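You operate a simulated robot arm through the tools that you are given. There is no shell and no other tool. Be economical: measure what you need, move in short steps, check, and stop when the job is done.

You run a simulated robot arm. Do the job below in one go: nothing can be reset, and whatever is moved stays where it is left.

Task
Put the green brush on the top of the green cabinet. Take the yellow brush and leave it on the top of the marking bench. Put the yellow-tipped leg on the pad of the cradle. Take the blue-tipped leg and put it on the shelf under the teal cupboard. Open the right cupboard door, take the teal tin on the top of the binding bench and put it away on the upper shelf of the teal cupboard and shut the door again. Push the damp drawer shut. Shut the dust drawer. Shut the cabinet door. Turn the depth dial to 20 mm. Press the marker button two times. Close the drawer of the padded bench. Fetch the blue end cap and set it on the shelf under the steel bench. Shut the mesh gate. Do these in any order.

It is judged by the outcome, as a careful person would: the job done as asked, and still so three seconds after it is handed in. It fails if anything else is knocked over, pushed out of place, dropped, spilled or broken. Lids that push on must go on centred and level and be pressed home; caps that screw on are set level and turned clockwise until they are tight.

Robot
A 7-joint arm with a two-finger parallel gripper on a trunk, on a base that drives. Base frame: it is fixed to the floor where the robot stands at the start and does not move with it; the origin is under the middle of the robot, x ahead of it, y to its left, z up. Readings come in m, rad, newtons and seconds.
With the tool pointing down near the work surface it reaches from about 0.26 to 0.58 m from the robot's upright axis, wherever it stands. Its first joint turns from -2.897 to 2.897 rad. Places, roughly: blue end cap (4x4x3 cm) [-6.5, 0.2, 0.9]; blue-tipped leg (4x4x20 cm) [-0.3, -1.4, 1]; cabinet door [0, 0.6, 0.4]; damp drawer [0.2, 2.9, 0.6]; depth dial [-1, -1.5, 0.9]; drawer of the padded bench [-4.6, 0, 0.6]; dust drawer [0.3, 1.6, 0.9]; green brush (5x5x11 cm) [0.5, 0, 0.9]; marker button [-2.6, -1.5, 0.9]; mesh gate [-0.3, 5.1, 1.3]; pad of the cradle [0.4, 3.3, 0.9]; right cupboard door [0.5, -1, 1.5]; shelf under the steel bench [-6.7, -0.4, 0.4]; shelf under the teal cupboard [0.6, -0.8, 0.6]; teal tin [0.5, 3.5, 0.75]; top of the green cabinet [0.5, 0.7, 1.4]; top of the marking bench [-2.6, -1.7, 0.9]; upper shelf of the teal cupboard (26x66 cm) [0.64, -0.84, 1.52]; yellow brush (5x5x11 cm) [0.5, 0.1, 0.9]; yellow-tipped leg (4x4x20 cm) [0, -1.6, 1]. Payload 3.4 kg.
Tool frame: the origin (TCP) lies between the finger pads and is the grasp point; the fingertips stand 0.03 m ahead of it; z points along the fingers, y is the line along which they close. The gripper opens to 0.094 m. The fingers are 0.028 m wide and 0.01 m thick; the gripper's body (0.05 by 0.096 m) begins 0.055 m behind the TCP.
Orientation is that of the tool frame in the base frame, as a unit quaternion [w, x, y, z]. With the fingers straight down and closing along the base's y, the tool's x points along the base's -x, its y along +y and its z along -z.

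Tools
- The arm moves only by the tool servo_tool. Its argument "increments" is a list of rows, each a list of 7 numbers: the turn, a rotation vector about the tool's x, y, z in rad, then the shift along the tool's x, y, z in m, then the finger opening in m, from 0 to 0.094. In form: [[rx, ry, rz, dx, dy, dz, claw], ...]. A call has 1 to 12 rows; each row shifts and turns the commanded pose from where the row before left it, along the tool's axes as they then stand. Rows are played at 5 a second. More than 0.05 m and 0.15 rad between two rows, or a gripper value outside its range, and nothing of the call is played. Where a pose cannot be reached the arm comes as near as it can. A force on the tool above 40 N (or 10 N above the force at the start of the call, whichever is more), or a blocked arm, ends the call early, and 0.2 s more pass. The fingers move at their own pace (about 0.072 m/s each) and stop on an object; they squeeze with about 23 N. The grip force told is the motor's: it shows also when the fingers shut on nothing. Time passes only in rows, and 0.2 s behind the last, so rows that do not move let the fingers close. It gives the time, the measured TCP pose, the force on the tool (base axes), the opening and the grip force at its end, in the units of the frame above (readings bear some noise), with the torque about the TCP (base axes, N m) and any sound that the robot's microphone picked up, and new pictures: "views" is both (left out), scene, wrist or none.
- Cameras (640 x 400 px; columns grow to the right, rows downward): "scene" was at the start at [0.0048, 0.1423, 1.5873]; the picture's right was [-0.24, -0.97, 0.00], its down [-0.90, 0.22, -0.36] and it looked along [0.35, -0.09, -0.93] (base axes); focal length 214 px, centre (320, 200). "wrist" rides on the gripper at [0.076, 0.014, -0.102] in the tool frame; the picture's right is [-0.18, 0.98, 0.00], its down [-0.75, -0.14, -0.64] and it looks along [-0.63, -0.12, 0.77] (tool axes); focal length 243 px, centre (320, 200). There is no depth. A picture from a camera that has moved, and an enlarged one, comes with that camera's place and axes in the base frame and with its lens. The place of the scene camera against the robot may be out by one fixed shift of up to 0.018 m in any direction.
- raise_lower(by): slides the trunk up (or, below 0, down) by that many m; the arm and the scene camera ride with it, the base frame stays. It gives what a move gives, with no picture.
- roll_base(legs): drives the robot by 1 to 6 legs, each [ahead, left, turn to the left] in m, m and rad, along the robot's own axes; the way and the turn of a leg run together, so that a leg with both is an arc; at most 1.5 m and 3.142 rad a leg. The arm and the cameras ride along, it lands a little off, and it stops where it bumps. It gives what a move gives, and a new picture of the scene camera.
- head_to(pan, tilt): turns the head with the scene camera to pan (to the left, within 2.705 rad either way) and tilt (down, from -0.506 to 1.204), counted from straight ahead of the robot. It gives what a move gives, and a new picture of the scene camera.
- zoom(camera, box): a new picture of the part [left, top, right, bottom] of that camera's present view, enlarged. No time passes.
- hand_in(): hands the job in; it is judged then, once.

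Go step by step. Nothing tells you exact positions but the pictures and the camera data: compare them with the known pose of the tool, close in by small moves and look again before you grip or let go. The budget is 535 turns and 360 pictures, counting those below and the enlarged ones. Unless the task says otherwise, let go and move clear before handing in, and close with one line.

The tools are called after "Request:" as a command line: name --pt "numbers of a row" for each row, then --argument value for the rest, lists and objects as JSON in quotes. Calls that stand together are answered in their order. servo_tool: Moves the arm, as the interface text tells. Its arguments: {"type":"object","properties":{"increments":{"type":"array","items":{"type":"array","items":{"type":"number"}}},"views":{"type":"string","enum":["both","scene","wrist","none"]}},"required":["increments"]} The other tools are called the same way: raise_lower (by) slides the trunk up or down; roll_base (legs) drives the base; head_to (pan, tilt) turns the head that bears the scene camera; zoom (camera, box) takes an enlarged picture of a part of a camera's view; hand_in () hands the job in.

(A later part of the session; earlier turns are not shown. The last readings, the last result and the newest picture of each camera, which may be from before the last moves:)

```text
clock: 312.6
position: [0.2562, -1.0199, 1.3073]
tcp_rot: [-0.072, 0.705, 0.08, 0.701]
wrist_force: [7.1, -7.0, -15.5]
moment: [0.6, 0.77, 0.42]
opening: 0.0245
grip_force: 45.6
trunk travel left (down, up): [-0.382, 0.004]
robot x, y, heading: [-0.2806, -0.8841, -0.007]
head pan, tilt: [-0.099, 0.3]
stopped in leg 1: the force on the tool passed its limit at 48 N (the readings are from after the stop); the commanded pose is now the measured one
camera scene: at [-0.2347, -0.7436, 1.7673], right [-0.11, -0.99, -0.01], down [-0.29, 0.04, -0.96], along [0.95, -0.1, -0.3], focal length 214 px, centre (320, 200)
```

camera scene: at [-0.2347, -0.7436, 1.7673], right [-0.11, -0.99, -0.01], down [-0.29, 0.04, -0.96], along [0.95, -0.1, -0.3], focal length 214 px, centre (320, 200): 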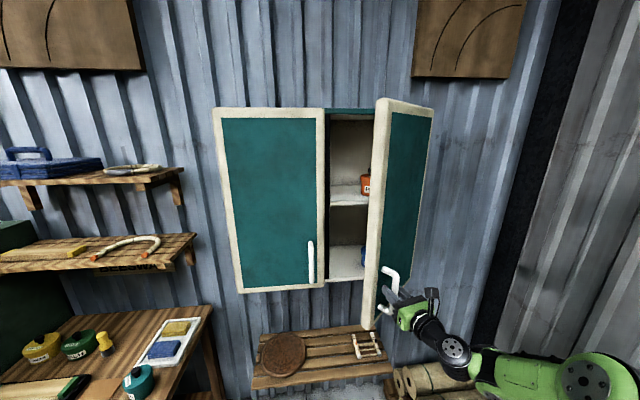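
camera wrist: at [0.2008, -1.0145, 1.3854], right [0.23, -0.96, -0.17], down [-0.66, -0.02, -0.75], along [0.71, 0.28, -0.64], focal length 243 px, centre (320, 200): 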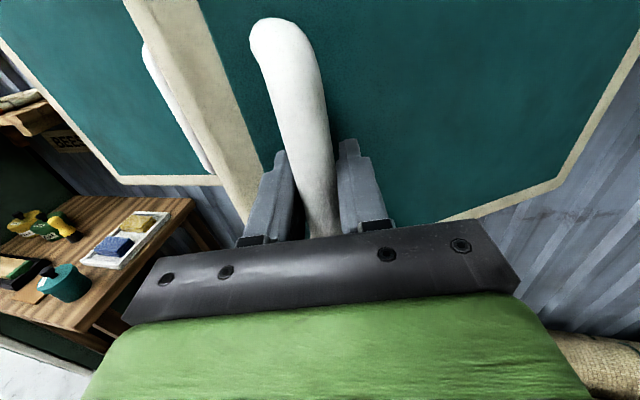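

Request:
servo_tool --pt "0 0 0 0 0 0 0.06" --pt "0 0 0 0 0 0 0.06" --pt "0 0 0 0 0 0 0.06" --views "none"

Request:
roll_base --legs '[[-0.12, 0, 0]]'

Request:
servo_tool --pt "-0.1 0 0 0 -0.04 0 0.0" --pt "-0.1 0 0 0 -0.045 0 0.0" --pt "0 0 0 0 -0.045 0 0.0" --pt "0 0 0 0 -0.045 0 0.0" --pt "0 0 0 0 -0.02 0.03 0.0" --pt "0 0 0 0 0 0.03 0.0" --views "both"

```text
clock: 313.4
position: [0.2575, -1.0101, 1.3121]
tcp_rot: [-0.071, 0.702, 0.084, 0.704]
wrist_force: [0.4, -0.3, 1.0]
moment: [0.0, 0.01, -0.03]
opening: 0.06
grip_force: 0.1
trunk travel left (down, up): [-0.382, 0.004]
robot x, y, heading: [-0.2763, -0.8754, -0.009]
head pan, tilt: [-0.099, 0.3]
```

```text
clock: 314.6
position: [0.136, -1.0103, 1.3127]
tcp_rot: [-0.071, 0.702, 0.085, 0.704]
wrist_force: [-0.2, -0.2, 0.3]
moment: [-0.03, -0.02, -0.01]
opening: 0.0599
grip_force: 0.1
trunk travel left (down, up): [-0.382, 0.004]
robot x, y, heading: [-0.397, -0.8789, -0.009]
head pan, tilt: [-0.099, 0.3]
camera scene: at [-0.355, -0.7342, 1.7667], right [-0.11, -0.99, 0.0], down [-0.29, 0.03, -0.96], along [0.95, -0.1, -0.3], focal length 214 px, centre (320, 200)
```

scene: 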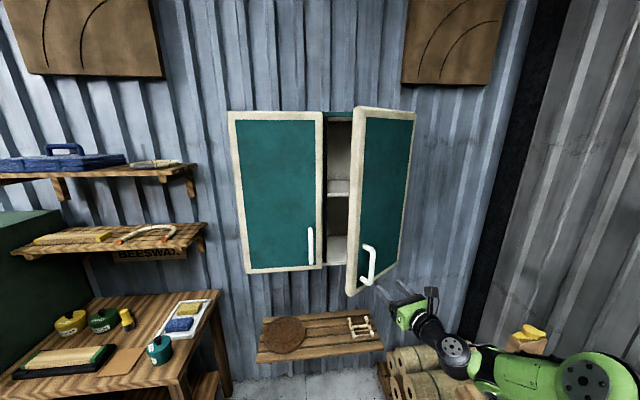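

```text
clock: 316.0
position: [0.1573, -0.8738, 1.3038]
tcp_rot: [0.0, 0.706, 0.013, 0.708]
wrist_force: [0.6, 0.3, 0.0]
moment: [-0.02, -0.01, -0.05]
opening: 0.0
grip_force: 22.9
out of reach, approached as far as the arm can: row 4, 5
trunk travel left (down, up): [-0.382, 0.004]
robot x, y, heading: [-0.3973, -0.882, -0.005]
head pan, tilt: [-0.099, 0.3]
camera scene: at [-0.3528, -0.7321, 1.7665], right [-0.11, -0.99, 0.0], down [-0.3, 0.03, -0.95], along [0.95, -0.1, -0.3], focal length 214 px, centre (320, 200)
camera wrist: at [0.0554, -0.8893, 1.3821], right [0.02, -0.99, -0.16], down [-0.64, 0.11, -0.76], along [0.77, 0.12, -0.63], focal length 243 px, centre (320, 200)
```

scene: 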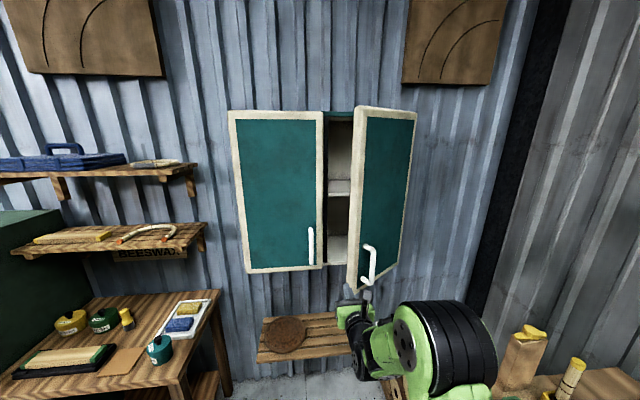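
wrist: 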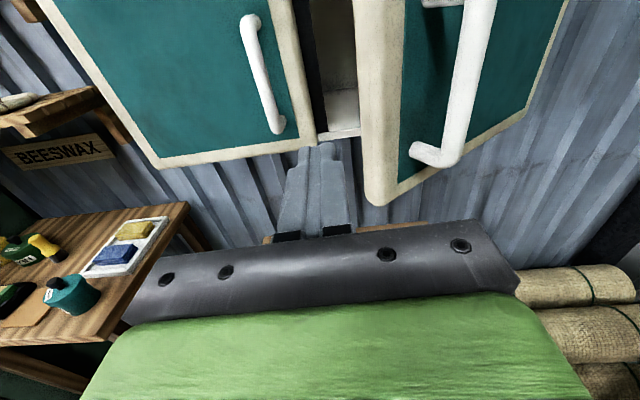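

Request:
roll_base --legs '[[0, 0.04, 0], [0.17, 0, 0]]'

Request:
servo_tool --pt "0 0 0 0 0.0 0 0.0" --views "wrist"

```text
clock: 317.9
position: [0.3297, -0.8382, 1.3053]
tcp_rot: [-0.001, 0.706, 0.014, 0.708]
wrist_force: [0.4, 0.6, -0.5]
moment: [0.0, -0.01, -0.02]
opening: 0.0
grip_force: 23.1
trunk travel left (down, up): [-0.382, 0.004]
robot x, y, heading: [-0.2273, -0.8416, -0.012]
head pan, tilt: [-0.099, 0.3]
camera scene: at [-0.182, -0.6953, 1.7667], right [-0.11, -0.99, 0.0], down [-0.29, 0.03, -0.96], along [0.95, -0.1, -0.3], focal length 214 px, centre (320, 200)
```

scene: 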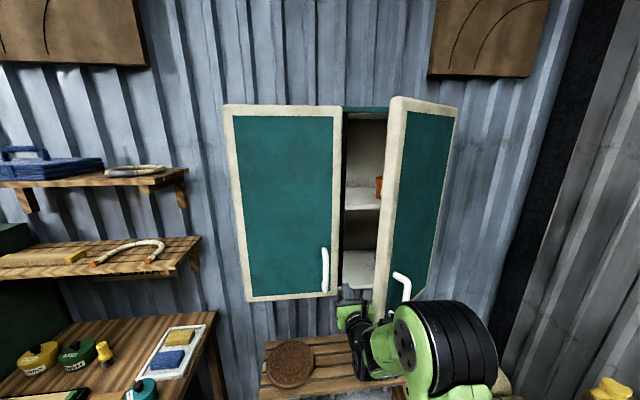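

```text
clock: 318.3
position: [0.3263, -0.8387, 1.3062]
tcp_rot: [-0.001, 0.705, 0.014, 0.709]
wrist_force: [-0.6, -0.1, 0.5]
moment: [0.02, 0.03, 0.01]
opening: 0.0001
grip_force: 23.3
trunk travel left (down, up): [-0.382, 0.004]
robot x, y, heading: [-0.2283, -0.8431, -0.007]
head pan, tilt: [-0.099, 0.3]
camera wrist: at [0.2241, -0.8528, 1.383], right [0.02, -0.99, -0.17], down [-0.64, 0.12, -0.76], along [0.77, 0.12, -0.63], focal length 243 px, centre (320, 200)
```

wrist: 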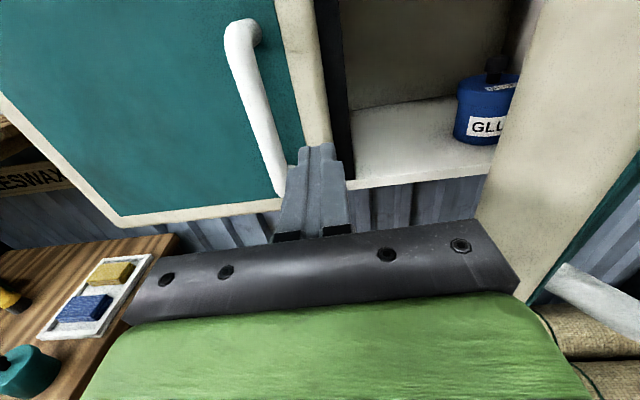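

Request:
servo_tool --pt "0 0 0 0 0.03 0 0.0" --pt "0 0 0 0 0.03 0 0.0" --pt "0 0 0 0 0.03 0 0.0" --pt "0 0 0 0 0.03 0 0.0" --pt "0 0 0 0 0.03 0 0.0" --pt "0 0 0 0 0.03 0 0.0" --pt "0 0 0 0 0.03 0 0.0" --pt "0 0 0 0 0.03 0 0.0" --pt "0 0 0 0 0.03 0 0.0" --pt "0 0 0 0 0.03 0 0.0" --views "both"

```text
clock: 319.1
position: [0.3265, -0.8959, 1.3083]
tcp_rot: [-0.021, 0.707, 0.019, 0.707]
wrist_force: [-19.7, 26.3, 8.6]
moment: [-0.16, 0.51, -1.53]
opening: 0.0001
grip_force: 22.8
trunk travel left (down, up): [-0.382, 0.004]
robot x, y, heading: [-0.2266, -0.8412, -0.001]
head pan, tilt: [-0.099, 0.3]
stopped in row 3: the force on the tool passed its limit at 52 N (the readings are from after the stop); the commanded pose is now the measured one
camera scene: at [-0.1885, -0.6924, 1.7667], right [-0.11, -0.99, 0.0], down [-0.29, 0.03, -0.96], along [0.95, -0.1, -0.29], focal length 214 px, centre (320, 200)
camera wrist: at [0.2246, -0.9163, 1.3854], right [0.05, -0.98, -0.19], down [-0.65, 0.11, -0.75], along [0.76, 0.16, -0.63], focal length 243 px, centre (320, 200)
```

scene: 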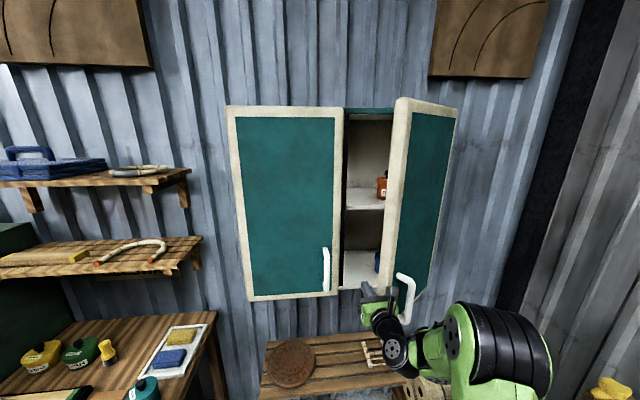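
wrist: 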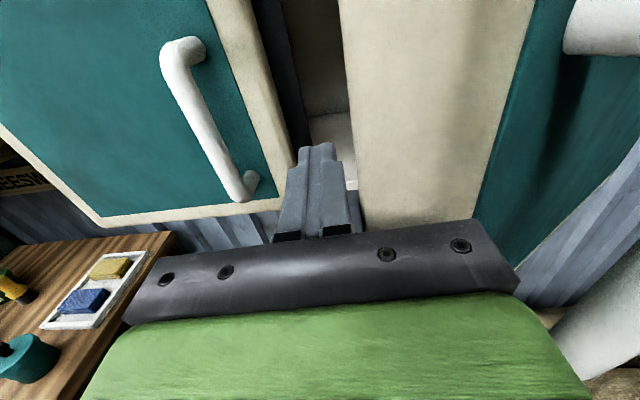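

Request:
servo_tool --pt "0 0 0 0 0.015 -0.018 0.0" --pt "0 0 0 0 0.018 -0.018 0.0" --pt "0 0 0 0 0.02 -0.016 0.0" --pt "0 0 0 0 0.02 -0.014 0.0" --pt "0 0 0 0 0.02 -0.012 0.0" --pt "0 0 0 0 0.02 -0.012 0.0" --views "none"

```text
clock: 319.6
position: [0.3008, -0.9164, 1.3087]
tcp_rot: [-0.021, 0.708, 0.019, 0.706]
wrist_force: [-16.6, 15.7, 2.3]
moment: [-0.17, -0.44, -1.14]
opening: 0.0
grip_force: 23.4
trunk travel left (down, up): [-0.382, 0.004]
robot x, y, heading: [-0.2274, -0.8409, -0.009]
head pan, tilt: [-0.099, 0.3]
stopped in row 2: the force on the tool passed its limit at 47 N (the readings are from after the stop); the commanded pose is now the measured one
```

Request:
servo_tool --pt "0 0 0 0 0.007 -0.007 0.0" --pt "0 0 0 0 0.007 -0.007 0.0" --pt "0 0 0 0 0.008 -0.007 0.0" --pt "0 0 0 0 0.008 -0.006 0.0" --pt "0 0 0 0 0.008 -0.006 0.0" --pt "0 0 0 0 0.008 -0.005 0.0" --pt "0 0 0 0 0.009 -0.005 0.0" --pt "0 0 0 0 0.009 -0.005 0.0" --pt "0 0 0 0 0.009 -0.005 0.0" --pt "0 0 0 0 0.009 -0.004 0.0" --pt "0 0 0 0 0.009 -0.004 0.0" --pt "0 0 0 0 0.009 -0.004 0.0" --views "both"

```text
clock: 320.6
position: [0.2761, -0.943, 1.3077]
tcp_rot: [-0.021, 0.708, 0.019, 0.705]
wrist_force: [-21.4, 16.0, 3.9]
moment: [-0.27, -0.37, -1.3]
opening: 0.0001
grip_force: 22.6
trunk travel left (down, up): [-0.382, 0.004]
robot x, y, heading: [-0.231, -0.8391, -0.001]
head pan, tilt: [-0.099, 0.3]
stopped in row 4: the force on the tool passed its limit at 42 N (the readings are from after the stop); the commanded pose is now the measured one
camera scene: at [-0.1928, -0.6899, 1.7665], right [-0.1, -0.99, 0.0], down [-0.29, 0.03, -0.96], along [0.95, -0.1, -0.29], focal length 214 px, centre (320, 200)
camera wrist: at [0.1754, -0.9647, 1.385], right [0.06, -0.98, -0.19], down [-0.65, 0.11, -0.75], along [0.76, 0.17, -0.63], focal length 243 px, centre (320, 200)
```

scene: 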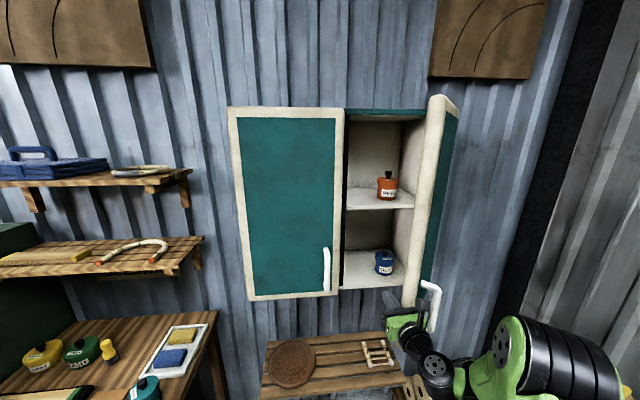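
wrist: 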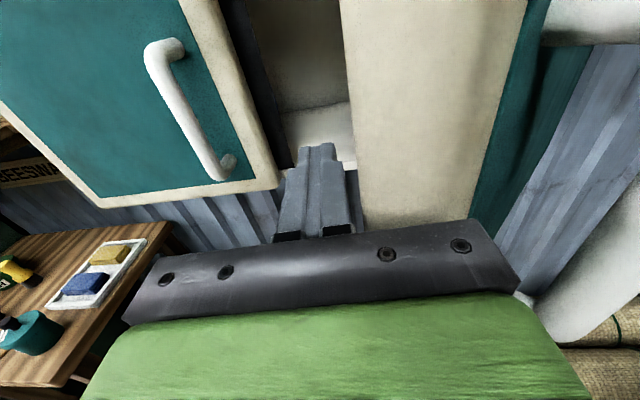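

Request:
servo_tool --pt "0 0 0 0 0.009 -0.004 0.0" --pt "0 0 0 0 0.009 -0.003 0.0" --pt "0 0 0 0 0.009 -0.003 0.0" --pt "0 0 0 0 0.01 -0.003 0.0" --pt "0 0 0 0 0.01 -0.002 0.0" --pt "0 0 0 0 0.01 -0.002 0.0" --pt "0 0 0 0 0.01 -0.002 0.0" --pt "0 0 0 0 0.01 -0.0 0.0" --pt "0 0 0 0 0.01 -0.0 0.0" --pt "0 0 0 0 0.01 -0.0 0.0" --pt "0 0 0 0 0.01 -0.0 0.0" --pt "0 0 0 0 0.01 -0.0 0.0" --views "none"

Request:
servo_tool --pt "0 0 0 0 0.009 -0.004 0.0" --pt "0 0 0 0 0.009 -0.003 0.0" --pt "0 0 0 0 0.009 -0.003 0.0" --pt "0 0 0 0 0.01 -0.003 0.0" --pt "0 0 0 0 0.01 -0.002 0.0" --pt "0 0 0 0 0.01 -0.002 0.0" --pt "0 0 0 0 0.01 -0.002 0.0" --pt "0 0 0 0 0.01 -0.0 0.0" --pt "0 0 0 0 0.01 -0.0 0.0" --pt "0 0 0 0 0.01 -0.0 0.0" --pt "0 0 0 0 0.01 -0.0 0.0" --pt "0 0 0 0 0.01 -0.0 0.0" --views "scene"

```text
clock: 321.0
position: [0.2728, -0.9491, 1.3069]
tcp_rot: [-0.028, 0.709, 0.022, 0.704]
wrist_force: [-21.9, 16.4, 2.4]
moment: [-0.26, -0.36, -1.28]
opening: 0.0
grip_force: 23.2
trunk travel left (down, up): [-0.382, 0.004]
robot x, y, heading: [-0.2325, -0.8404, -0.004]
head pan, tilt: [-0.099, 0.3]
stopped in row 2: the force on the tool passed its limit at 43 N (the readings are from after the stop); the commanded pose is now the measured one
```

```text
clock: 321.5
position: [0.2682, -0.954, 1.3068]
tcp_rot: [-0.033, 0.709, 0.025, 0.704]
wrist_force: [-22.8, 17.2, 3.5]
moment: [-0.29, -0.4, -1.3]
opening: 0.0
grip_force: 23.1
trunk travel left (down, up): [-0.382, 0.004]
robot x, y, heading: [-0.2285, -0.8398, -0.001]
head pan, tilt: [-0.099, 0.3]
stopped in row 2: the force on the tool passed its limit at 42 N (the readings are from after the stop); the commanded pose is now the measured one
camera scene: at [-0.1947, -0.6891, 1.7665], right [-0.1, -0.99, 0.0], down [-0.29, 0.03, -0.96], along [0.95, -0.1, -0.29], focal length 214 px, centre (320, 200)
```

scene: 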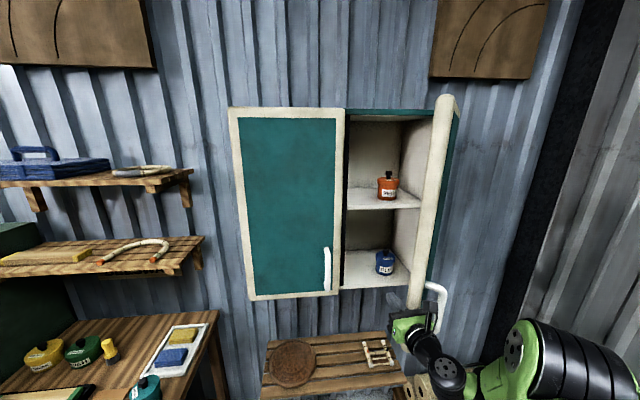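

The palm is pressing on the door's edge rather than its inside. I'll back off, yaw the tool to the right and push the inner face with the fingertips.

Request:
servo_tool --pt "0 0 0 0 -0.04 0 0.0" --pt "0 0 0 0 -0.03 0.02 0.0" --pt "-0.14 0 0 0 0 0.02 0.0" --pt "-0.14 0 0 0 0 0.0 0.0" --pt "-0.14 0 0 0 0 0.0 0.0" --pt "-0.14 0 0 0 0 0.0 0.0" --pt "0 0 0 0 0 0 0" --views "wrist"

```text
clock: 323.1
position: [0.305, -0.8863, 1.2959]
tcp_rot: [0.007, 0.718, -0.013, 0.696]
wrist_force: [0.6, -0.7, -0.1]
moment: [0.03, -0.02, -0.01]
opening: 0.0001
grip_force: 23.3
out of reach, approached as far as the arm can: row 3, 4, 5, 6
trunk travel left (down, up): [-0.382, 0.004]
robot x, y, heading: [-0.2288, -0.8384, -0.007]
head pan, tilt: [-0.099, 0.3]
camera wrist: at [0.2052, -0.8985, 1.3765], right [-0.03, -0.98, -0.19], down [-0.66, 0.16, -0.73], along [0.75, 0.1, -0.65], focal length 243 px, centre (320, 200)
```

wrist: 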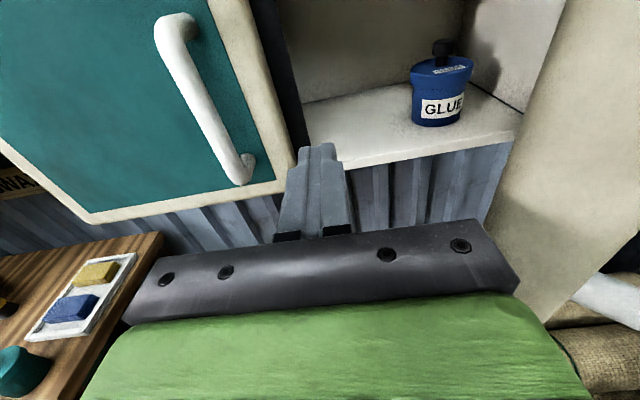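

Request:
roll_base --legs '[[0.03, 0, 0], [0, 0, -0.3]]'

```text
clock: 324.9
position: [0.297, -1.0429, 1.2962]
tcp_rot: [0.111, 0.708, -0.121, 0.687]
wrist_force: [0.1, 0.0, 0.7]
moment: [-0.02, 0.0, 0.0]
opening: 0.0
grip_force: 22.9
trunk travel left (down, up): [-0.382, 0.004]
robot x, y, heading: [-0.1969, -0.8411, -0.305]
head pan, tilt: [-0.099, 0.3]
camera scene: at [-0.1147, -0.7103, 1.7667], right [-0.39, -0.92, 0.0], down [-0.27, 0.12, -0.96], along [0.88, -0.38, -0.3], focal length 214 px, centre (320, 200)
```

scene: 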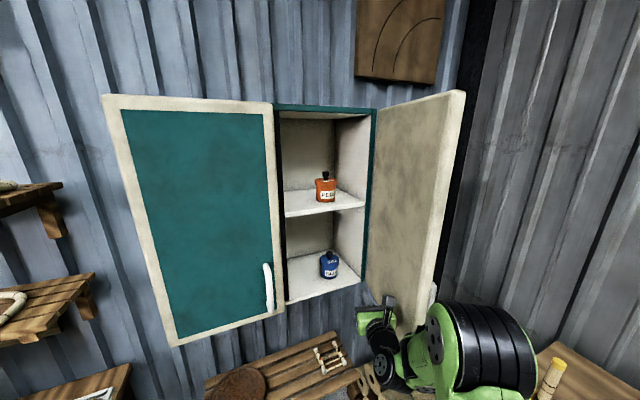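

Request:
roll_base --legs '[[0, 0, -0.2]]'

```text
clock: 326.1
position: [0.2476, -1.1378, 1.2966]
tcp_rot: [0.179, 0.693, -0.191, 0.672]
wrist_force: [0.1, -0.6, -1.0]
moment: [0.03, -0.01, -0.01]
opening: 0.0
grip_force: 22.5
trunk travel left (down, up): [-0.382, 0.004]
robot x, y, heading: [-0.2013, -0.8399, -0.509]
head pan, tilt: [-0.099, 0.3]
camera scene: at [-0.0907, -0.7278, 1.7667], right [-0.57, -0.82, 0.0], down [-0.24, 0.17, -0.96], along [0.79, -0.54, -0.3], focal length 214 px, centre (320, 200)
```

scene: 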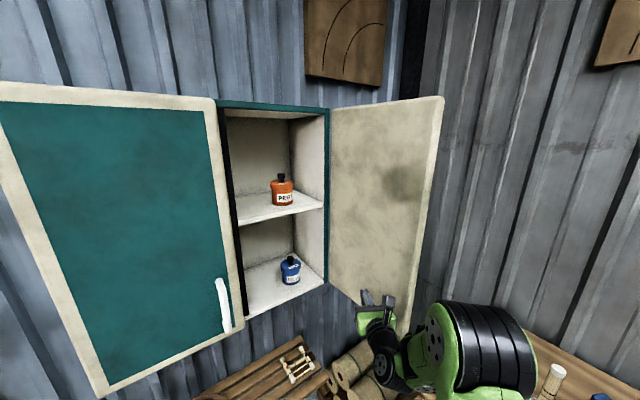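

Door is open wide; the upper shelf is at z≈1.525 with a red jar at (0.59, −1.03). Now fetch the tin.

Request:
roll_base --legs '[[-0.2, 0.0, 0], [0, 0, 0.5], [-0.15, 0.6, 0]]'

Request:
raise_lower --by -0.345

Request:
servo_tool --pt "0 -0.12 0 -0.01 0 0 0.092" --pt "0 -0.12 0 0 0 0 0.092" --pt "0 0 0 0 0 0 0.092" --views "wrist"

```text
clock: 332.1
position: [0.0166, -0.1865, 1.2961]
tcp_rot: [0.003, 0.719, -0.009, 0.695]
wrist_force: [-0.3, 0.7, 0.1]
moment: [0.0, 0.02, -0.02]
opening: 0.0001
grip_force: 23.1
trunk travel left (down, up): [-0.382, 0.004]
robot x, y, heading: [-0.5183, -0.1421, 0.004]
head pan, tilt: [-0.099, 0.3]
camera scene: at [-0.476, 0.0015, 1.7667], right [-0.09, -1.0, 0.0], down [-0.29, 0.03, -0.96], along [0.95, -0.09, -0.3], focal length 214 px, centre (320, 200)
```

scene: 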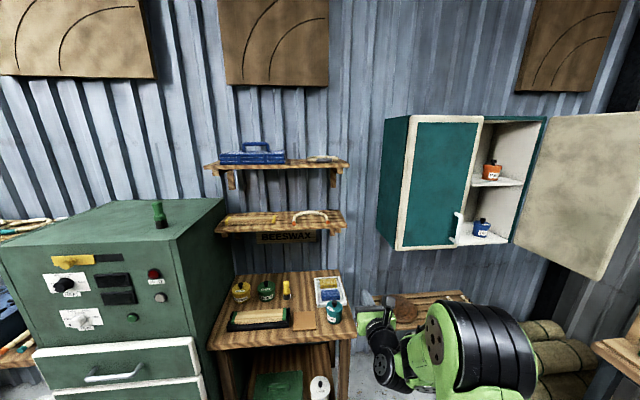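

```text
clock: 335.5
position: [0.0167, -0.1857, 0.9505]
tcp_rot: [0.002, 0.719, -0.008, 0.695]
wrist_force: [-0.6, 0.5, 1.0]
moment: [0.02, -0.01, 0.0]
opening: 0.0
grip_force: 23.3
trunk travel left (down, up): [-0.037, 0.349]
robot x, y, heading: [-0.5139, -0.1498, 0.002]
head pan, tilt: [-0.099, 0.3]
```

```text
clock: 336.3
position: [0.0166, -0.1857, 0.9403]
tcp_rot: [0.001, 0.797, -0.009, 0.604]
wrist_force: [0.2, -0.6, -0.8]
moment: [0.01, 0.02, 0.02]
opening: 0.0919
grip_force: 0.1
trunk travel left (down, up): [-0.037, 0.349]
robot x, y, heading: [-0.5178, -0.1449, 0.005]
head pan, tilt: [-0.099, 0.3]
camera wrist: at [-0.0617, -0.2, 1.0428], right [-0.07, -0.98, -0.19], down [-0.82, 0.16, -0.55], along [0.57, 0.12, -0.81], focal length 243 px, centre (320, 200)
```

wrist: 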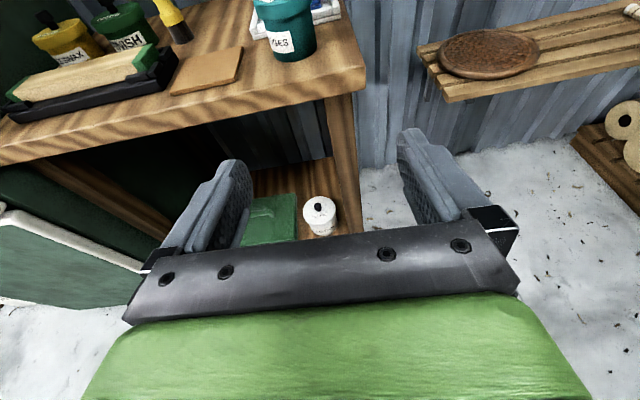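

Request:
servo_tool --pt "0 0 0 -0.022 -0.016 0.006 0.092" --pt "0 0 0 -0.022 -0.016 0.006 0.092" --pt "0 0 0 0 0 0 0.092" --views "none"

Request:
roll_base --legs '[[0.26, 0, 0]]'

Request:
servo_tool --pt "0 0 0 0 0 0 0.092" --views "wrist"

```text
clock: 337.1
position: [0.0174, -0.172, 0.9165]
tcp_rot: [0.002, 0.799, -0.008, 0.602]
wrist_force: [0.1, -0.4, 1.4]
moment: [-0.01, -0.01, 0.03]
opening: 0.0921
grip_force: 0.0
out of reach, approached as far as the arm can: row 2
trunk travel left (down, up): [-0.037, 0.349]
robot x, y, heading: [-0.5194, -0.1476, 0.01]
head pan, tilt: [-0.099, 0.3]
```

```text
clock: 339.0
position: [0.2803, -0.1715, 0.917]
tcp_rot: [0.003, 0.799, -0.009, 0.602]
wrist_force: [0.0, 0.2, -0.4]
moment: [0.0, -0.01, 0.01]
opening: 0.092
grip_force: 0.0
trunk travel left (down, up): [-0.037, 0.349]
robot x, y, heading: [-0.2598, -0.1441, 0.001]
head pan, tilt: [-0.099, 0.3]
camera scene: at [-0.2121, 0.0022, 1.4212], right [-0.1, -1.0, 0.0], down [-0.29, 0.03, -0.96], along [0.95, -0.09, -0.3], focal length 214 px, centre (320, 200)
```

scene: 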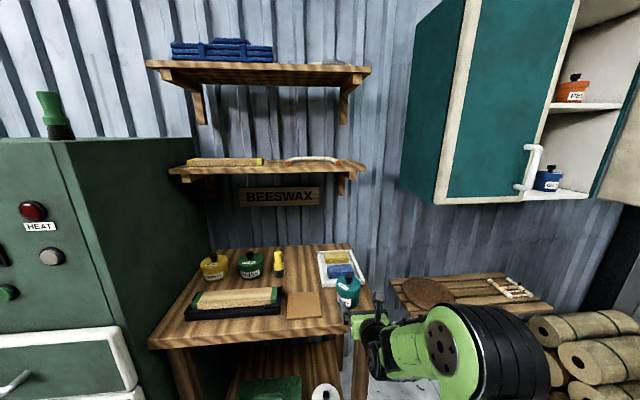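

```text
clock: 339.4
position: [0.2799, -0.1715, 0.9158]
tcp_rot: [0.002, 0.798, -0.009, 0.602]
wrist_force: [-0.5, 0.2, 0.3]
moment: [-0.02, 0.02, 0.03]
opening: 0.0919
grip_force: 0.0
trunk travel left (down, up): [-0.037, 0.349]
robot x, y, heading: [-0.2492, -0.1418, 0.004]
head pan, tilt: [-0.099, 0.3]
camera wrist: at [0.2016, -0.1855, 1.0193], right [-0.07, -0.98, -0.18], down [-0.82, 0.16, -0.55], along [0.57, 0.11, -0.82], focal length 243 px, centre (320, 200)
```

wrist: 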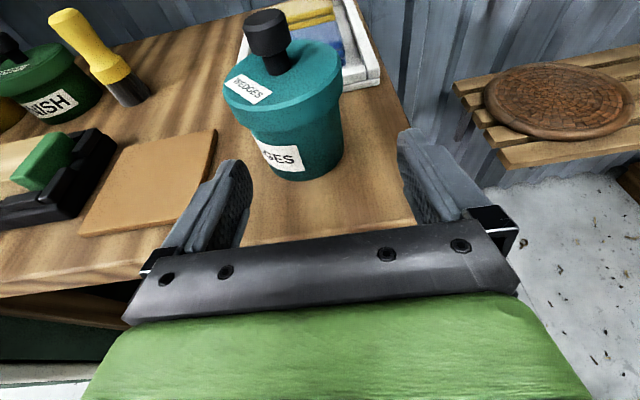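

Request:
servo_tool --pt "0 0 0 -0.012 -0.018 0.003 0.092" --pt "0 0 0 -0.006 0 0.03 0.092" --pt "0 0 0 0.006 0 0.03 0.092" --pt "0 0 0 0 0 0 0.092" --views "wrist"

```text
clock: 340.4
position: [0.3363, -0.1718, 0.9024]
tcp_rot: [0.002, 0.798, -0.009, 0.603]
wrist_force: [-1.3, 0.2, -0.1]
moment: [0.0, -0.01, 0.03]
opening: 0.0922
grip_force: 0.3
out of reach, approached as far as the arm can: row 1
trunk travel left (down, up): [-0.037, 0.349]
robot x, y, heading: [-0.2545, -0.1448, 0.008]
head pan, tilt: [-0.099, 0.3]
camera wrist: at [0.2584, -0.1851, 1.0047], right [-0.07, -0.98, -0.18], down [-0.82, 0.16, -0.55], along [0.57, 0.11, -0.82], focal length 243 px, centre (320, 200)
```

wrist: 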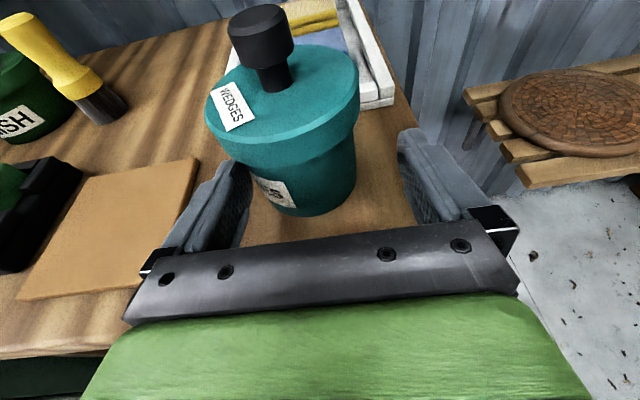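

Request:
servo_tool --pt "0 0 0 -0.006 0 -0.025 0.092" --pt "0 0 0 0 -0.012 0 0.092" --pt "0 0 0 0 -0.012 0 0.092" --pt "0 0 0 0 0 0 0.092" --views "wrist"

```text
clock: 341.4
position: [0.3114, -0.1468, 0.9028]
tcp_rot: [0.003, 0.799, -0.009, 0.602]
wrist_force: [0.2, 0.2, 0.0]
moment: [0.04, -0.01, 0.0]
opening: 0.0916
grip_force: 0.0
trunk travel left (down, up): [-0.037, 0.349]
robot x, y, heading: [-0.2535, -0.1452, 0.005]
head pan, tilt: [-0.099, 0.3]
camera wrist: at [0.2335, -0.1618, 1.0053], right [-0.07, -0.98, -0.18], down [-0.82, 0.16, -0.55], along [0.57, 0.11, -0.82], focal length 243 px, centre (320, 200)
```

wrist: 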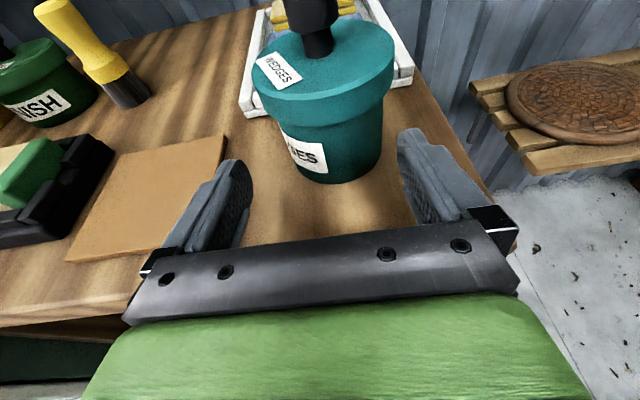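

Request:
servo_tool --pt "0 0 0 -0.006 0.009 0.004 0.092" --pt "0 0 0 0.003 0 0.026 0.092" --pt "0 0 0 0.004 0 0.026 0.092" --pt "0 0 0 0.006 0 0.02 0.092" --pt "0 0 0 0 0 0 0.092" --views "wrist"

```text
clock: 342.6
position: [0.3868, -0.1582, 0.8894]
tcp_rot: [0.003, 0.799, -0.009, 0.602]
wrist_force: [0.1, 1.0, 1.5]
moment: [0.01, 0.13, -0.03]
opening: 0.0919
grip_force: 0.1
trunk travel left (down, up): [-0.037, 0.349]
robot x, y, heading: [-0.2565, -0.1468, 0.002]
head pan, tilt: [-0.099, 0.3]
camera wrist: at [0.309, -0.1719, 0.9903], right [-0.07, -0.98, -0.18], down [-0.82, 0.16, -0.55], along [0.57, 0.11, -0.82], focal length 243 px, centre (320, 200)
```

wrist: 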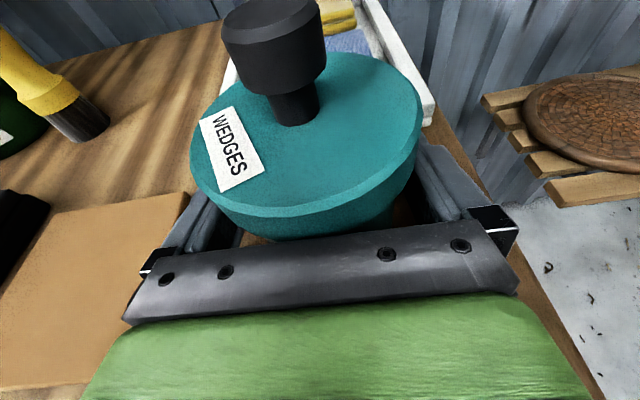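

Tin is between the fingers; closing and lifting with the trunk.

Request:
servo_tool --pt "0 0 0 0 0 0 0.0" --pt "0 0 0 0 0 0 0.0" --pt "0 0 0 0 0 0 0.0" --views "none"

Request:
raise_lower --by 0.345

Request:
servo_tool --pt "0 0 0 0 0 0 0.0" --views "wrist"

```text
clock: 343.4
position: [0.3874, -0.1583, 0.8871]
tcp_rot: [0.003, 0.799, -0.009, 0.602]
wrist_force: [1.3, -0.3, 0.2]
moment: [-0.06, -0.04, 0.01]
opening: 0.0757
grip_force: 23.4
trunk travel left (down, up): [-0.037, 0.349]
robot x, y, heading: [-0.2572, -0.1451, 0.002]
head pan, tilt: [-0.099, 0.3]
```

```text
clock: 346.8
position: [0.387, -0.1573, 1.2334]
tcp_rot: [0.002, 0.798, -0.009, 0.602]
wrist_force: [-0.7, -0.1, -2.0]
moment: [0.0, -0.01, -0.01]
opening: 0.0759
grip_force: 22.3
trunk travel left (down, up): [-0.382, 0.004]
robot x, y, heading: [-0.2557, -0.1435, 0.005]
head pan, tilt: [-0.099, 0.3]
```

```text
clock: 347.2
position: [0.3867, -0.1591, 1.2338]
tcp_rot: [0.003, 0.799, -0.01, 0.602]
wrist_force: [0.3, -0.8, -3.3]
moment: [-0.03, 0.01, -0.01]
opening: 0.0758
grip_force: 23.0
trunk travel left (down, up): [-0.382, 0.004]
robot x, y, heading: [-0.2554, -0.1445, 0.007]
head pan, tilt: [-0.099, 0.3]
camera wrist: at [0.3093, -0.172, 1.3355], right [-0.07, -0.98, -0.18], down [-0.82, 0.16, -0.55], along [0.56, 0.11, -0.82], focal length 243 px, centre (320, 200)
```

wrist: 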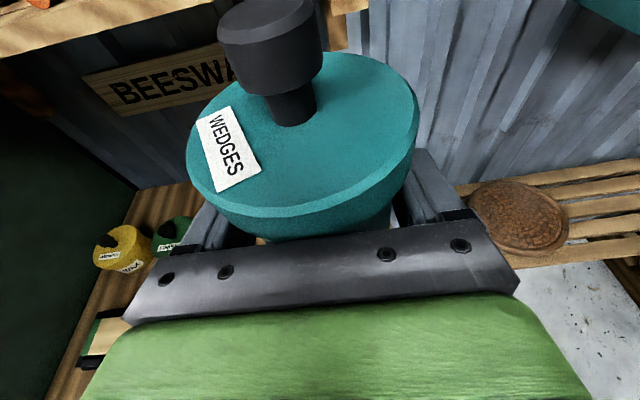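

Request:
roll_base --legs '[[-0.3, 0, 0], [0, -0.69, 0]]'

Request:
servo_tool --pt "0 0 0 0.0433 0.008 -0.0122 0.0" --pt "0 0 0 0.0433 0.008 -0.0122 0.0" --pt "0 0 0 0.0433 0.008 -0.0122 0.0" --pt "0 0 0 0.0433 0.008 -0.0122 0.0" --pt "0 0 0 0.0433 0.008 -0.0122 0.0" --pt "0 0 0 0.0433 0.008 -0.0122 0.0" --pt "0 0 0 0.0433 0.008 -0.0122 0.0" --pt "0 0 0 0.043 0.008 -0.0122 0.0" --pt "0 0 0 0.01 0 -0.003 0.0" --pt "0 0 0 0 0 0 0.0" --views "both"

```text
clock: 352.6
position: [0.0903, -0.8534, 1.2319]
tcp_rot: [0.001, 0.798, -0.007, 0.602]
wrist_force: [0.6, -0.2, -1.5]
moment: [0.0, 0.01, -0.01]
opening: 0.0755
grip_force: 23.0
trunk travel left (down, up): [-0.382, 0.004]
robot x, y, heading: [-0.5483, -0.8398, 0.009]
head pan, tilt: [-0.099, 0.3]
camera scene: at [-0.5094, -0.6953, 1.7667], right [-0.09, -1.0, 0.0], down [-0.29, 0.03, -0.96], along [0.95, -0.09, -0.3], focal length 214 px, centre (320, 200)
```

scene: 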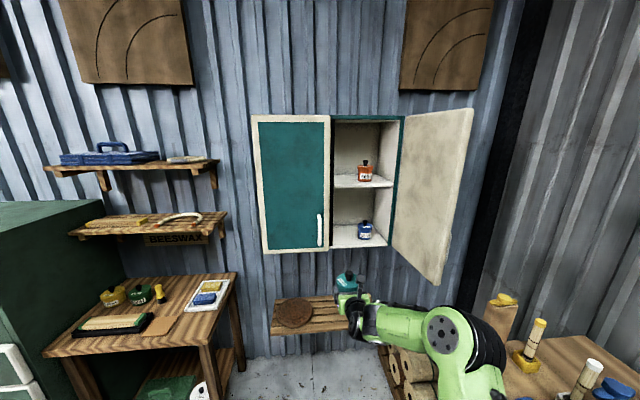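

```text
clock: 354.8
position: [0.089, -0.9152, 1.5983]
tcp_rot: [0.001, 0.799, -0.007, 0.601]
wrist_force: [0.7, 0.0, -2.9]
moment: [-0.01, -0.02, 0.01]
opening: 0.0757
grip_force: 23.0
out of reach, approached as far as the arm can: row 9
trunk travel left (down, up): [-0.382, 0.004]
robot x, y, heading: [-0.5501, -0.841, 0.006]
head pan, tilt: [-0.099, 0.3]
camera scene: at [-0.5087, -0.6943, 1.7666], right [-0.09, -1.0, 0.0], down [-0.3, 0.03, -0.95], along [0.95, -0.09, -0.3], focal length 214 px, centre (320, 200)
camera wrist: at [0.0115, -0.9297, 1.7012], right [-0.06, -0.98, -0.18], down [-0.82, 0.16, -0.55], along [0.56, 0.12, -0.82], focal length 243 px, centre (320, 200)
```

scene: 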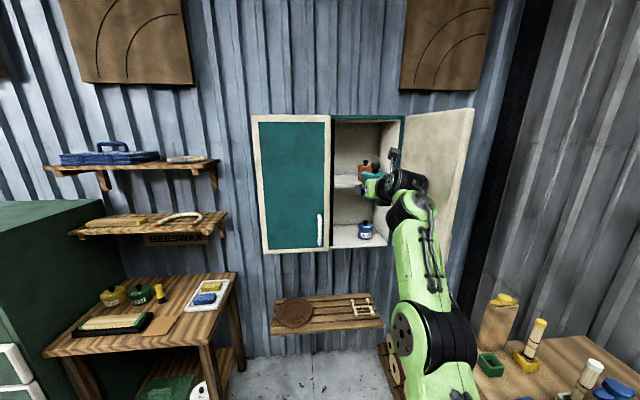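
wrist: 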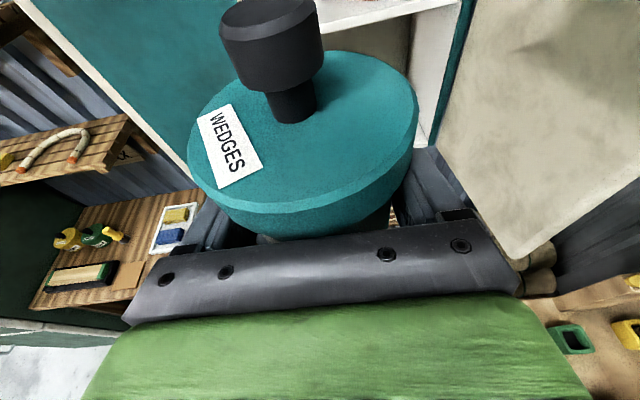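

Request:
roll_base --legs '[[0.36, 0, -0.006]]'

Request:
servo_tool --pt "0 0 0 0 0 0 0.0" --views "wrist"

```text
clock: 357.1
position: [0.4416, -0.9203, 1.5988]
tcp_rot: [0.004, 0.798, -0.011, 0.602]
wrist_force: [0.8, 0.5, -3.0]
moment: [-0.01, -0.01, -0.01]
opening: 0.0754
grip_force: 23.2
trunk travel left (down, up): [-0.382, 0.004]
robot x, y, heading: [-0.1966, -0.841, -0.009]
head pan, tilt: [-0.099, 0.3]
camera scene: at [-0.1548, -0.6943, 1.7667], right [-0.1, -0.99, 0.0], down [-0.29, 0.03, -0.96], along [0.95, -0.1, -0.3], focal length 214 px, centre (320, 200)
```

scene: 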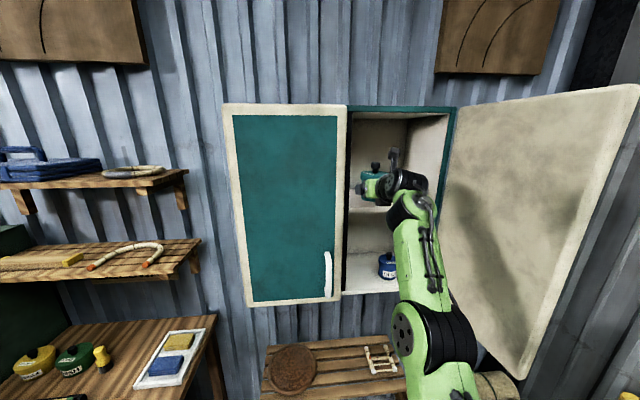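

```text
clock: 357.5
position: [0.4402, -0.9216, 1.6]
tcp_rot: [0.004, 0.799, -0.011, 0.602]
wrist_force: [-0.5, 0.1, -1.7]
moment: [-0.02, -0.03, 0.01]
opening: 0.0756
grip_force: 22.6
trunk travel left (down, up): [-0.382, 0.004]
robot x, y, heading: [-0.1965, -0.8436, -0.003]
head pan, tilt: [-0.099, 0.3]
camera wrist: at [0.3625, -0.9339, 1.7019], right [-0.07, -0.98, -0.18], down [-0.82, 0.16, -0.55], along [0.57, 0.11, -0.82], focal length 243 px, centre (320, 200)
```

wrist: 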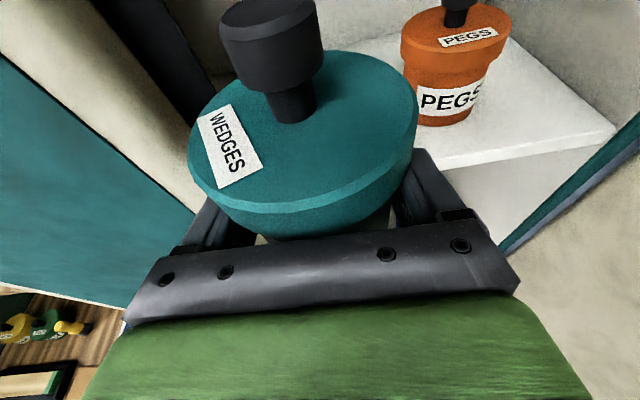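

Request:
roll_base --legs '[[0.09, 0, 0]]'

Request:
servo_tool --pt "0 0 0 0.008 0 0.03 0.0" --pt "0 0 0 0.008 0 0.03 0.0" --pt "0 0 0 0 0 0 0.0" --views "both"

```text
clock: 358.6
position: [0.5321, -0.9211, 1.5976]
tcp_rot: [0.004, 0.799, -0.011, 0.602]
wrist_force: [0.6, 0.2, -4.1]
moment: [0.01, 0.0, 0.0]
opening: 0.0755
grip_force: 23.4
trunk travel left (down, up): [-0.382, 0.004]
robot x, y, heading: [-0.1096, -0.8376, -0.003]
head pan, tilt: [-0.099, 0.3]
camera scene: at [-0.0645, -0.6945, 1.7667], right [-0.1, -0.99, 0.0], down [-0.29, 0.03, -0.95], along [0.95, -0.1, -0.3], focal length 214 px, centre (320, 200)
```

scene: 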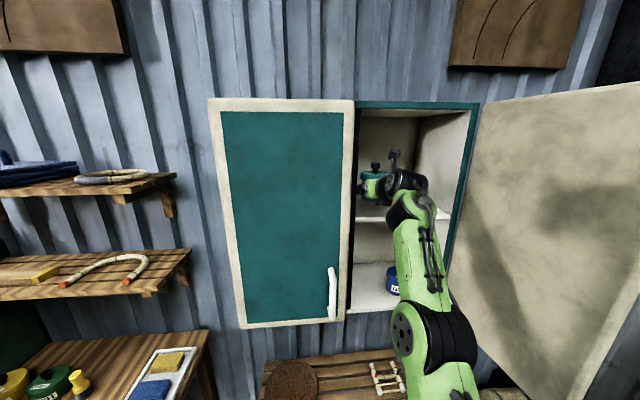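

```text
clock: 359.4
position: [0.5595, -0.917, 1.5676]
tcp_rot: [0.003, 0.799, -0.011, 0.601]
wrist_force: [1.1, -3.5, -3.2]
moment: [-0.06, -0.03, 0.06]
opening: 0.0755
grip_force: 22.8
out of reach, approached as far as the arm can: row 1, 2
trunk travel left (down, up): [-0.382, 0.004]
robot x, y, heading: [-0.1106, -0.8408, -0.006]
head pan, tilt: [-0.099, 0.3]
camera scene: at [-0.0654, -0.6954, 1.7668], right [-0.1, -0.99, 0.0], down [-0.29, 0.03, -0.96], along [0.95, -0.1, -0.3], focal length 214 px, centre (320, 200)
camera wrist: at [0.4807, -0.9308, 1.6703], right [-0.07, -0.98, -0.18], down [-0.82, 0.16, -0.54], along [0.56, 0.11, -0.82], focal length 243 px, centre (320, 200)
```

scene: 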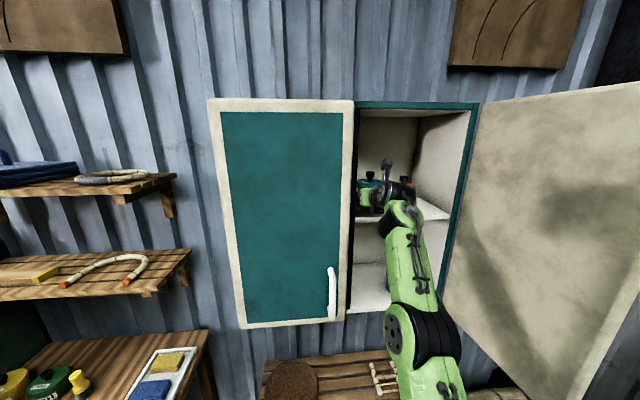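
wrist: 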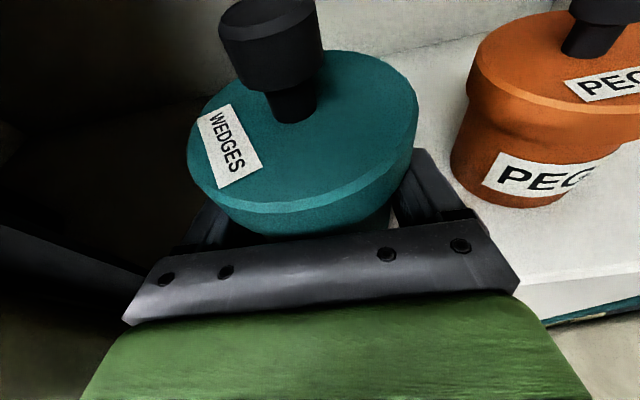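

Request:
servo_tool --pt "0 0 0 0.02 0 -0.03 0.0" --pt "0 0 0 0.0 0 -0.03 0.0" --pt "0 0 0 0 0 0 0.0" --views "none"

```text
clock: 360.2
position: [0.5036, -0.9152, 1.6049]
tcp_rot: [0.005, 0.798, -0.013, 0.602]
wrist_force: [-3.1, -5.1, -0.9]
moment: [0.13, -0.01, 0.15]
opening: 0.0758
grip_force: 22.8
trunk travel left (down, up): [-0.382, 0.004]
robot x, y, heading: [-0.1074, -0.8415, 0.003]
head pan, tilt: [-0.099, 0.3]
```

Request:
servo_tool --pt "0 0 0 0 0.012 0 0.0" --pt "0 0 0 0 0 0 0.0" --views "wrist"

```text
clock: 360.8
position: [0.505, -0.9253, 1.6044]
tcp_rot: [0.003, 0.798, -0.01, 0.602]
wrist_force: [0.3, 0.9, -1.7]
moment: [0.0, 0.01, -0.03]
opening: 0.0756
grip_force: 23.4
trunk travel left (down, up): [-0.382, 0.004]
robot x, y, heading: [-0.1086, -0.8396, 0.004]
head pan, tilt: [-0.099, 0.3]
camera wrist: at [0.4274, -0.9396, 1.7059], right [-0.07, -0.98, -0.18], down [-0.82, 0.16, -0.55], along [0.57, 0.11, -0.82], focal length 243 px, centre (320, 200)
```

wrist: 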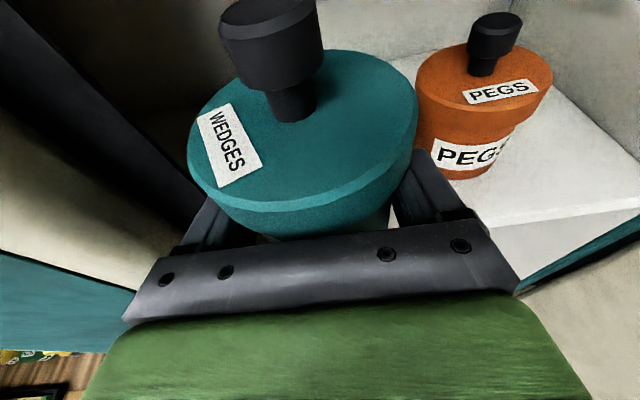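

Request:
roll_base --legs '[[0.08, -0.004, -0.003]]'

Request:
servo_tool --pt "0 0 0 -0.015 0 0.004 0.0" --pt "0 0 0 -0.01 0 0.003 0.0" --pt "0 0 0 0 0 0 0.0" --views "wrist"

```text
clock: 361.9
position: [0.5867, -0.9322, 1.6039]
tcp_rot: [0.007, 0.799, -0.014, 0.601]
wrist_force: [0.9, -0.3, -2.8]
moment: [0.0, 0.02, 0.0]
opening: 0.0755
grip_force: 22.5
trunk travel left (down, up): [-0.382, 0.004]
robot x, y, heading: [-0.029, -0.8447, -0.004]
head pan, tilt: [-0.099, 0.3]
camera scene: at [0.0164, -0.699, 1.7667], right [-0.1, -0.99, 0.0], down [-0.29, 0.03, -0.95], along [0.95, -0.1, -0.3], focal length 214 px, centre (320, 200)
```

scene: 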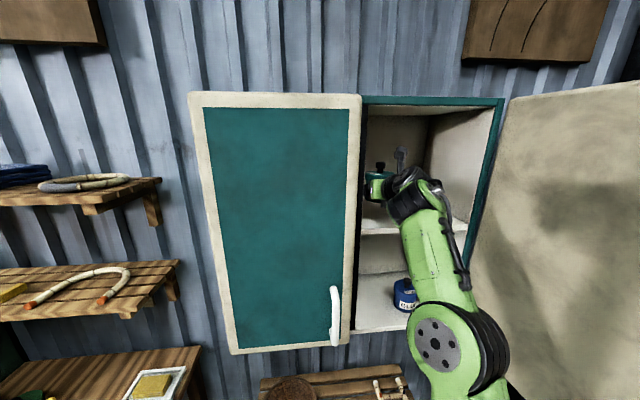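

```text
clock: 362.7
position: [0.585, -0.932, 1.5771]
tcp_rot: [0.005, 0.799, -0.012, 0.602]
wrist_force: [-0.1, -0.3, -3.1]
moment: [-0.01, 0.0, 0.01]
opening: 0.0756
grip_force: 22.7
trunk travel left (down, up): [-0.382, 0.004]
robot x, y, heading: [-0.0273, -0.8466, -0.007]
head pan, tilt: [-0.099, 0.3]
camera wrist: at [0.5078, -0.9453, 1.6796], right [-0.08, -0.98, -0.18], down [-0.82, 0.17, -0.55], along [0.57, 0.11, -0.82], focal length 243 px, centre (320, 200)
```

wrist: 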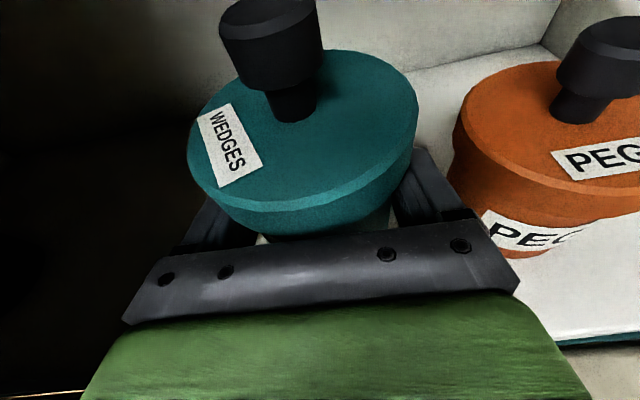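

Request:
servo_tool --pt "0 0 0 0 -0.009 0 0.0" --pt "0 0 0 -0.005 0 0.0014 0.0" --pt "0 0 0 -0.003 0 0.001 0.0" --pt "0 0 0 0 0 0 0.0" --views "wrist"

```text
clock: 363.7
position: [0.5872, -0.9229, 1.5696]
tcp_rot: [0.005, 0.798, -0.013, 0.602]
wrist_force: [0.4, 0.1, -2.3]
moment: [0.03, 0.01, 0.0]
opening: 0.0756
grip_force: 23.2
trunk travel left (down, up): [-0.382, 0.004]
robot x, y, heading: [-0.0273, -0.8426, -0.009]
head pan, tilt: [-0.099, 0.3]
camera wrist: at [0.5081, -0.936, 1.6709], right [-0.08, -0.98, -0.18], down [-0.82, 0.17, -0.55], along [0.57, 0.11, -0.82], focal length 243 px, centre (320, 200)
```

wrist: 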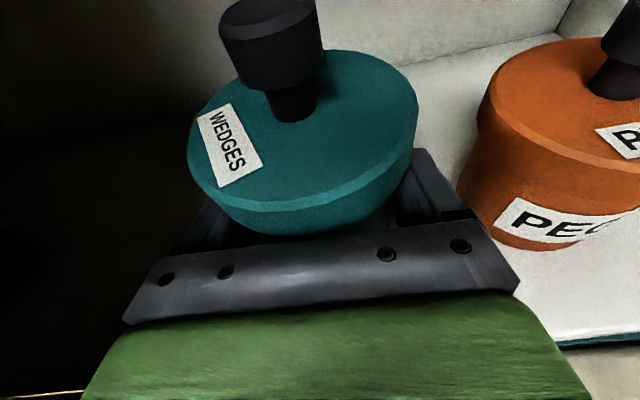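

Gap is better now. Lowering to contact.

Request:
servo_tool --pt "0 0 0 -0.003 0 0.0008 0.0" --pt "0 0 0 -0.003 0 0.0008 0.0" --pt "0 0 0 0 0 0 0.0" --views "none"

Request:
servo_tool --pt "0 0 0 -0.003 0 0.0008 0.0" --pt "0 0 0 -0.002 0 0.0005 0.0" --pt "0 0 0 0 0 0 0.0" --views "none"

```text
clock: 364.5
position: [0.5843, -0.9234, 1.5618]
tcp_rot: [0.005, 0.799, -0.012, 0.602]
wrist_force: [0.2, 0.6, -1.8]
moment: [0.0, 0.0, 0.0]
opening: 0.0756
grip_force: 23.1
trunk travel left (down, up): [-0.382, 0.004]
robot x, y, heading: [-0.0297, -0.848, -0.007]
head pan, tilt: [-0.099, 0.3]
```

```text
clock: 365.3
position: [0.5843, -0.9231, 1.5572]
tcp_rot: [0.004, 0.798, -0.012, 0.602]
wrist_force: [-0.2, 0.4, -1.9]
moment: [0.01, 0.01, -0.01]
opening: 0.0756
grip_force: 23.6
trunk travel left (down, up): [-0.382, 0.004]
robot x, y, heading: [-0.0292, -0.8456, -0.006]
head pan, tilt: [-0.099, 0.3]
```

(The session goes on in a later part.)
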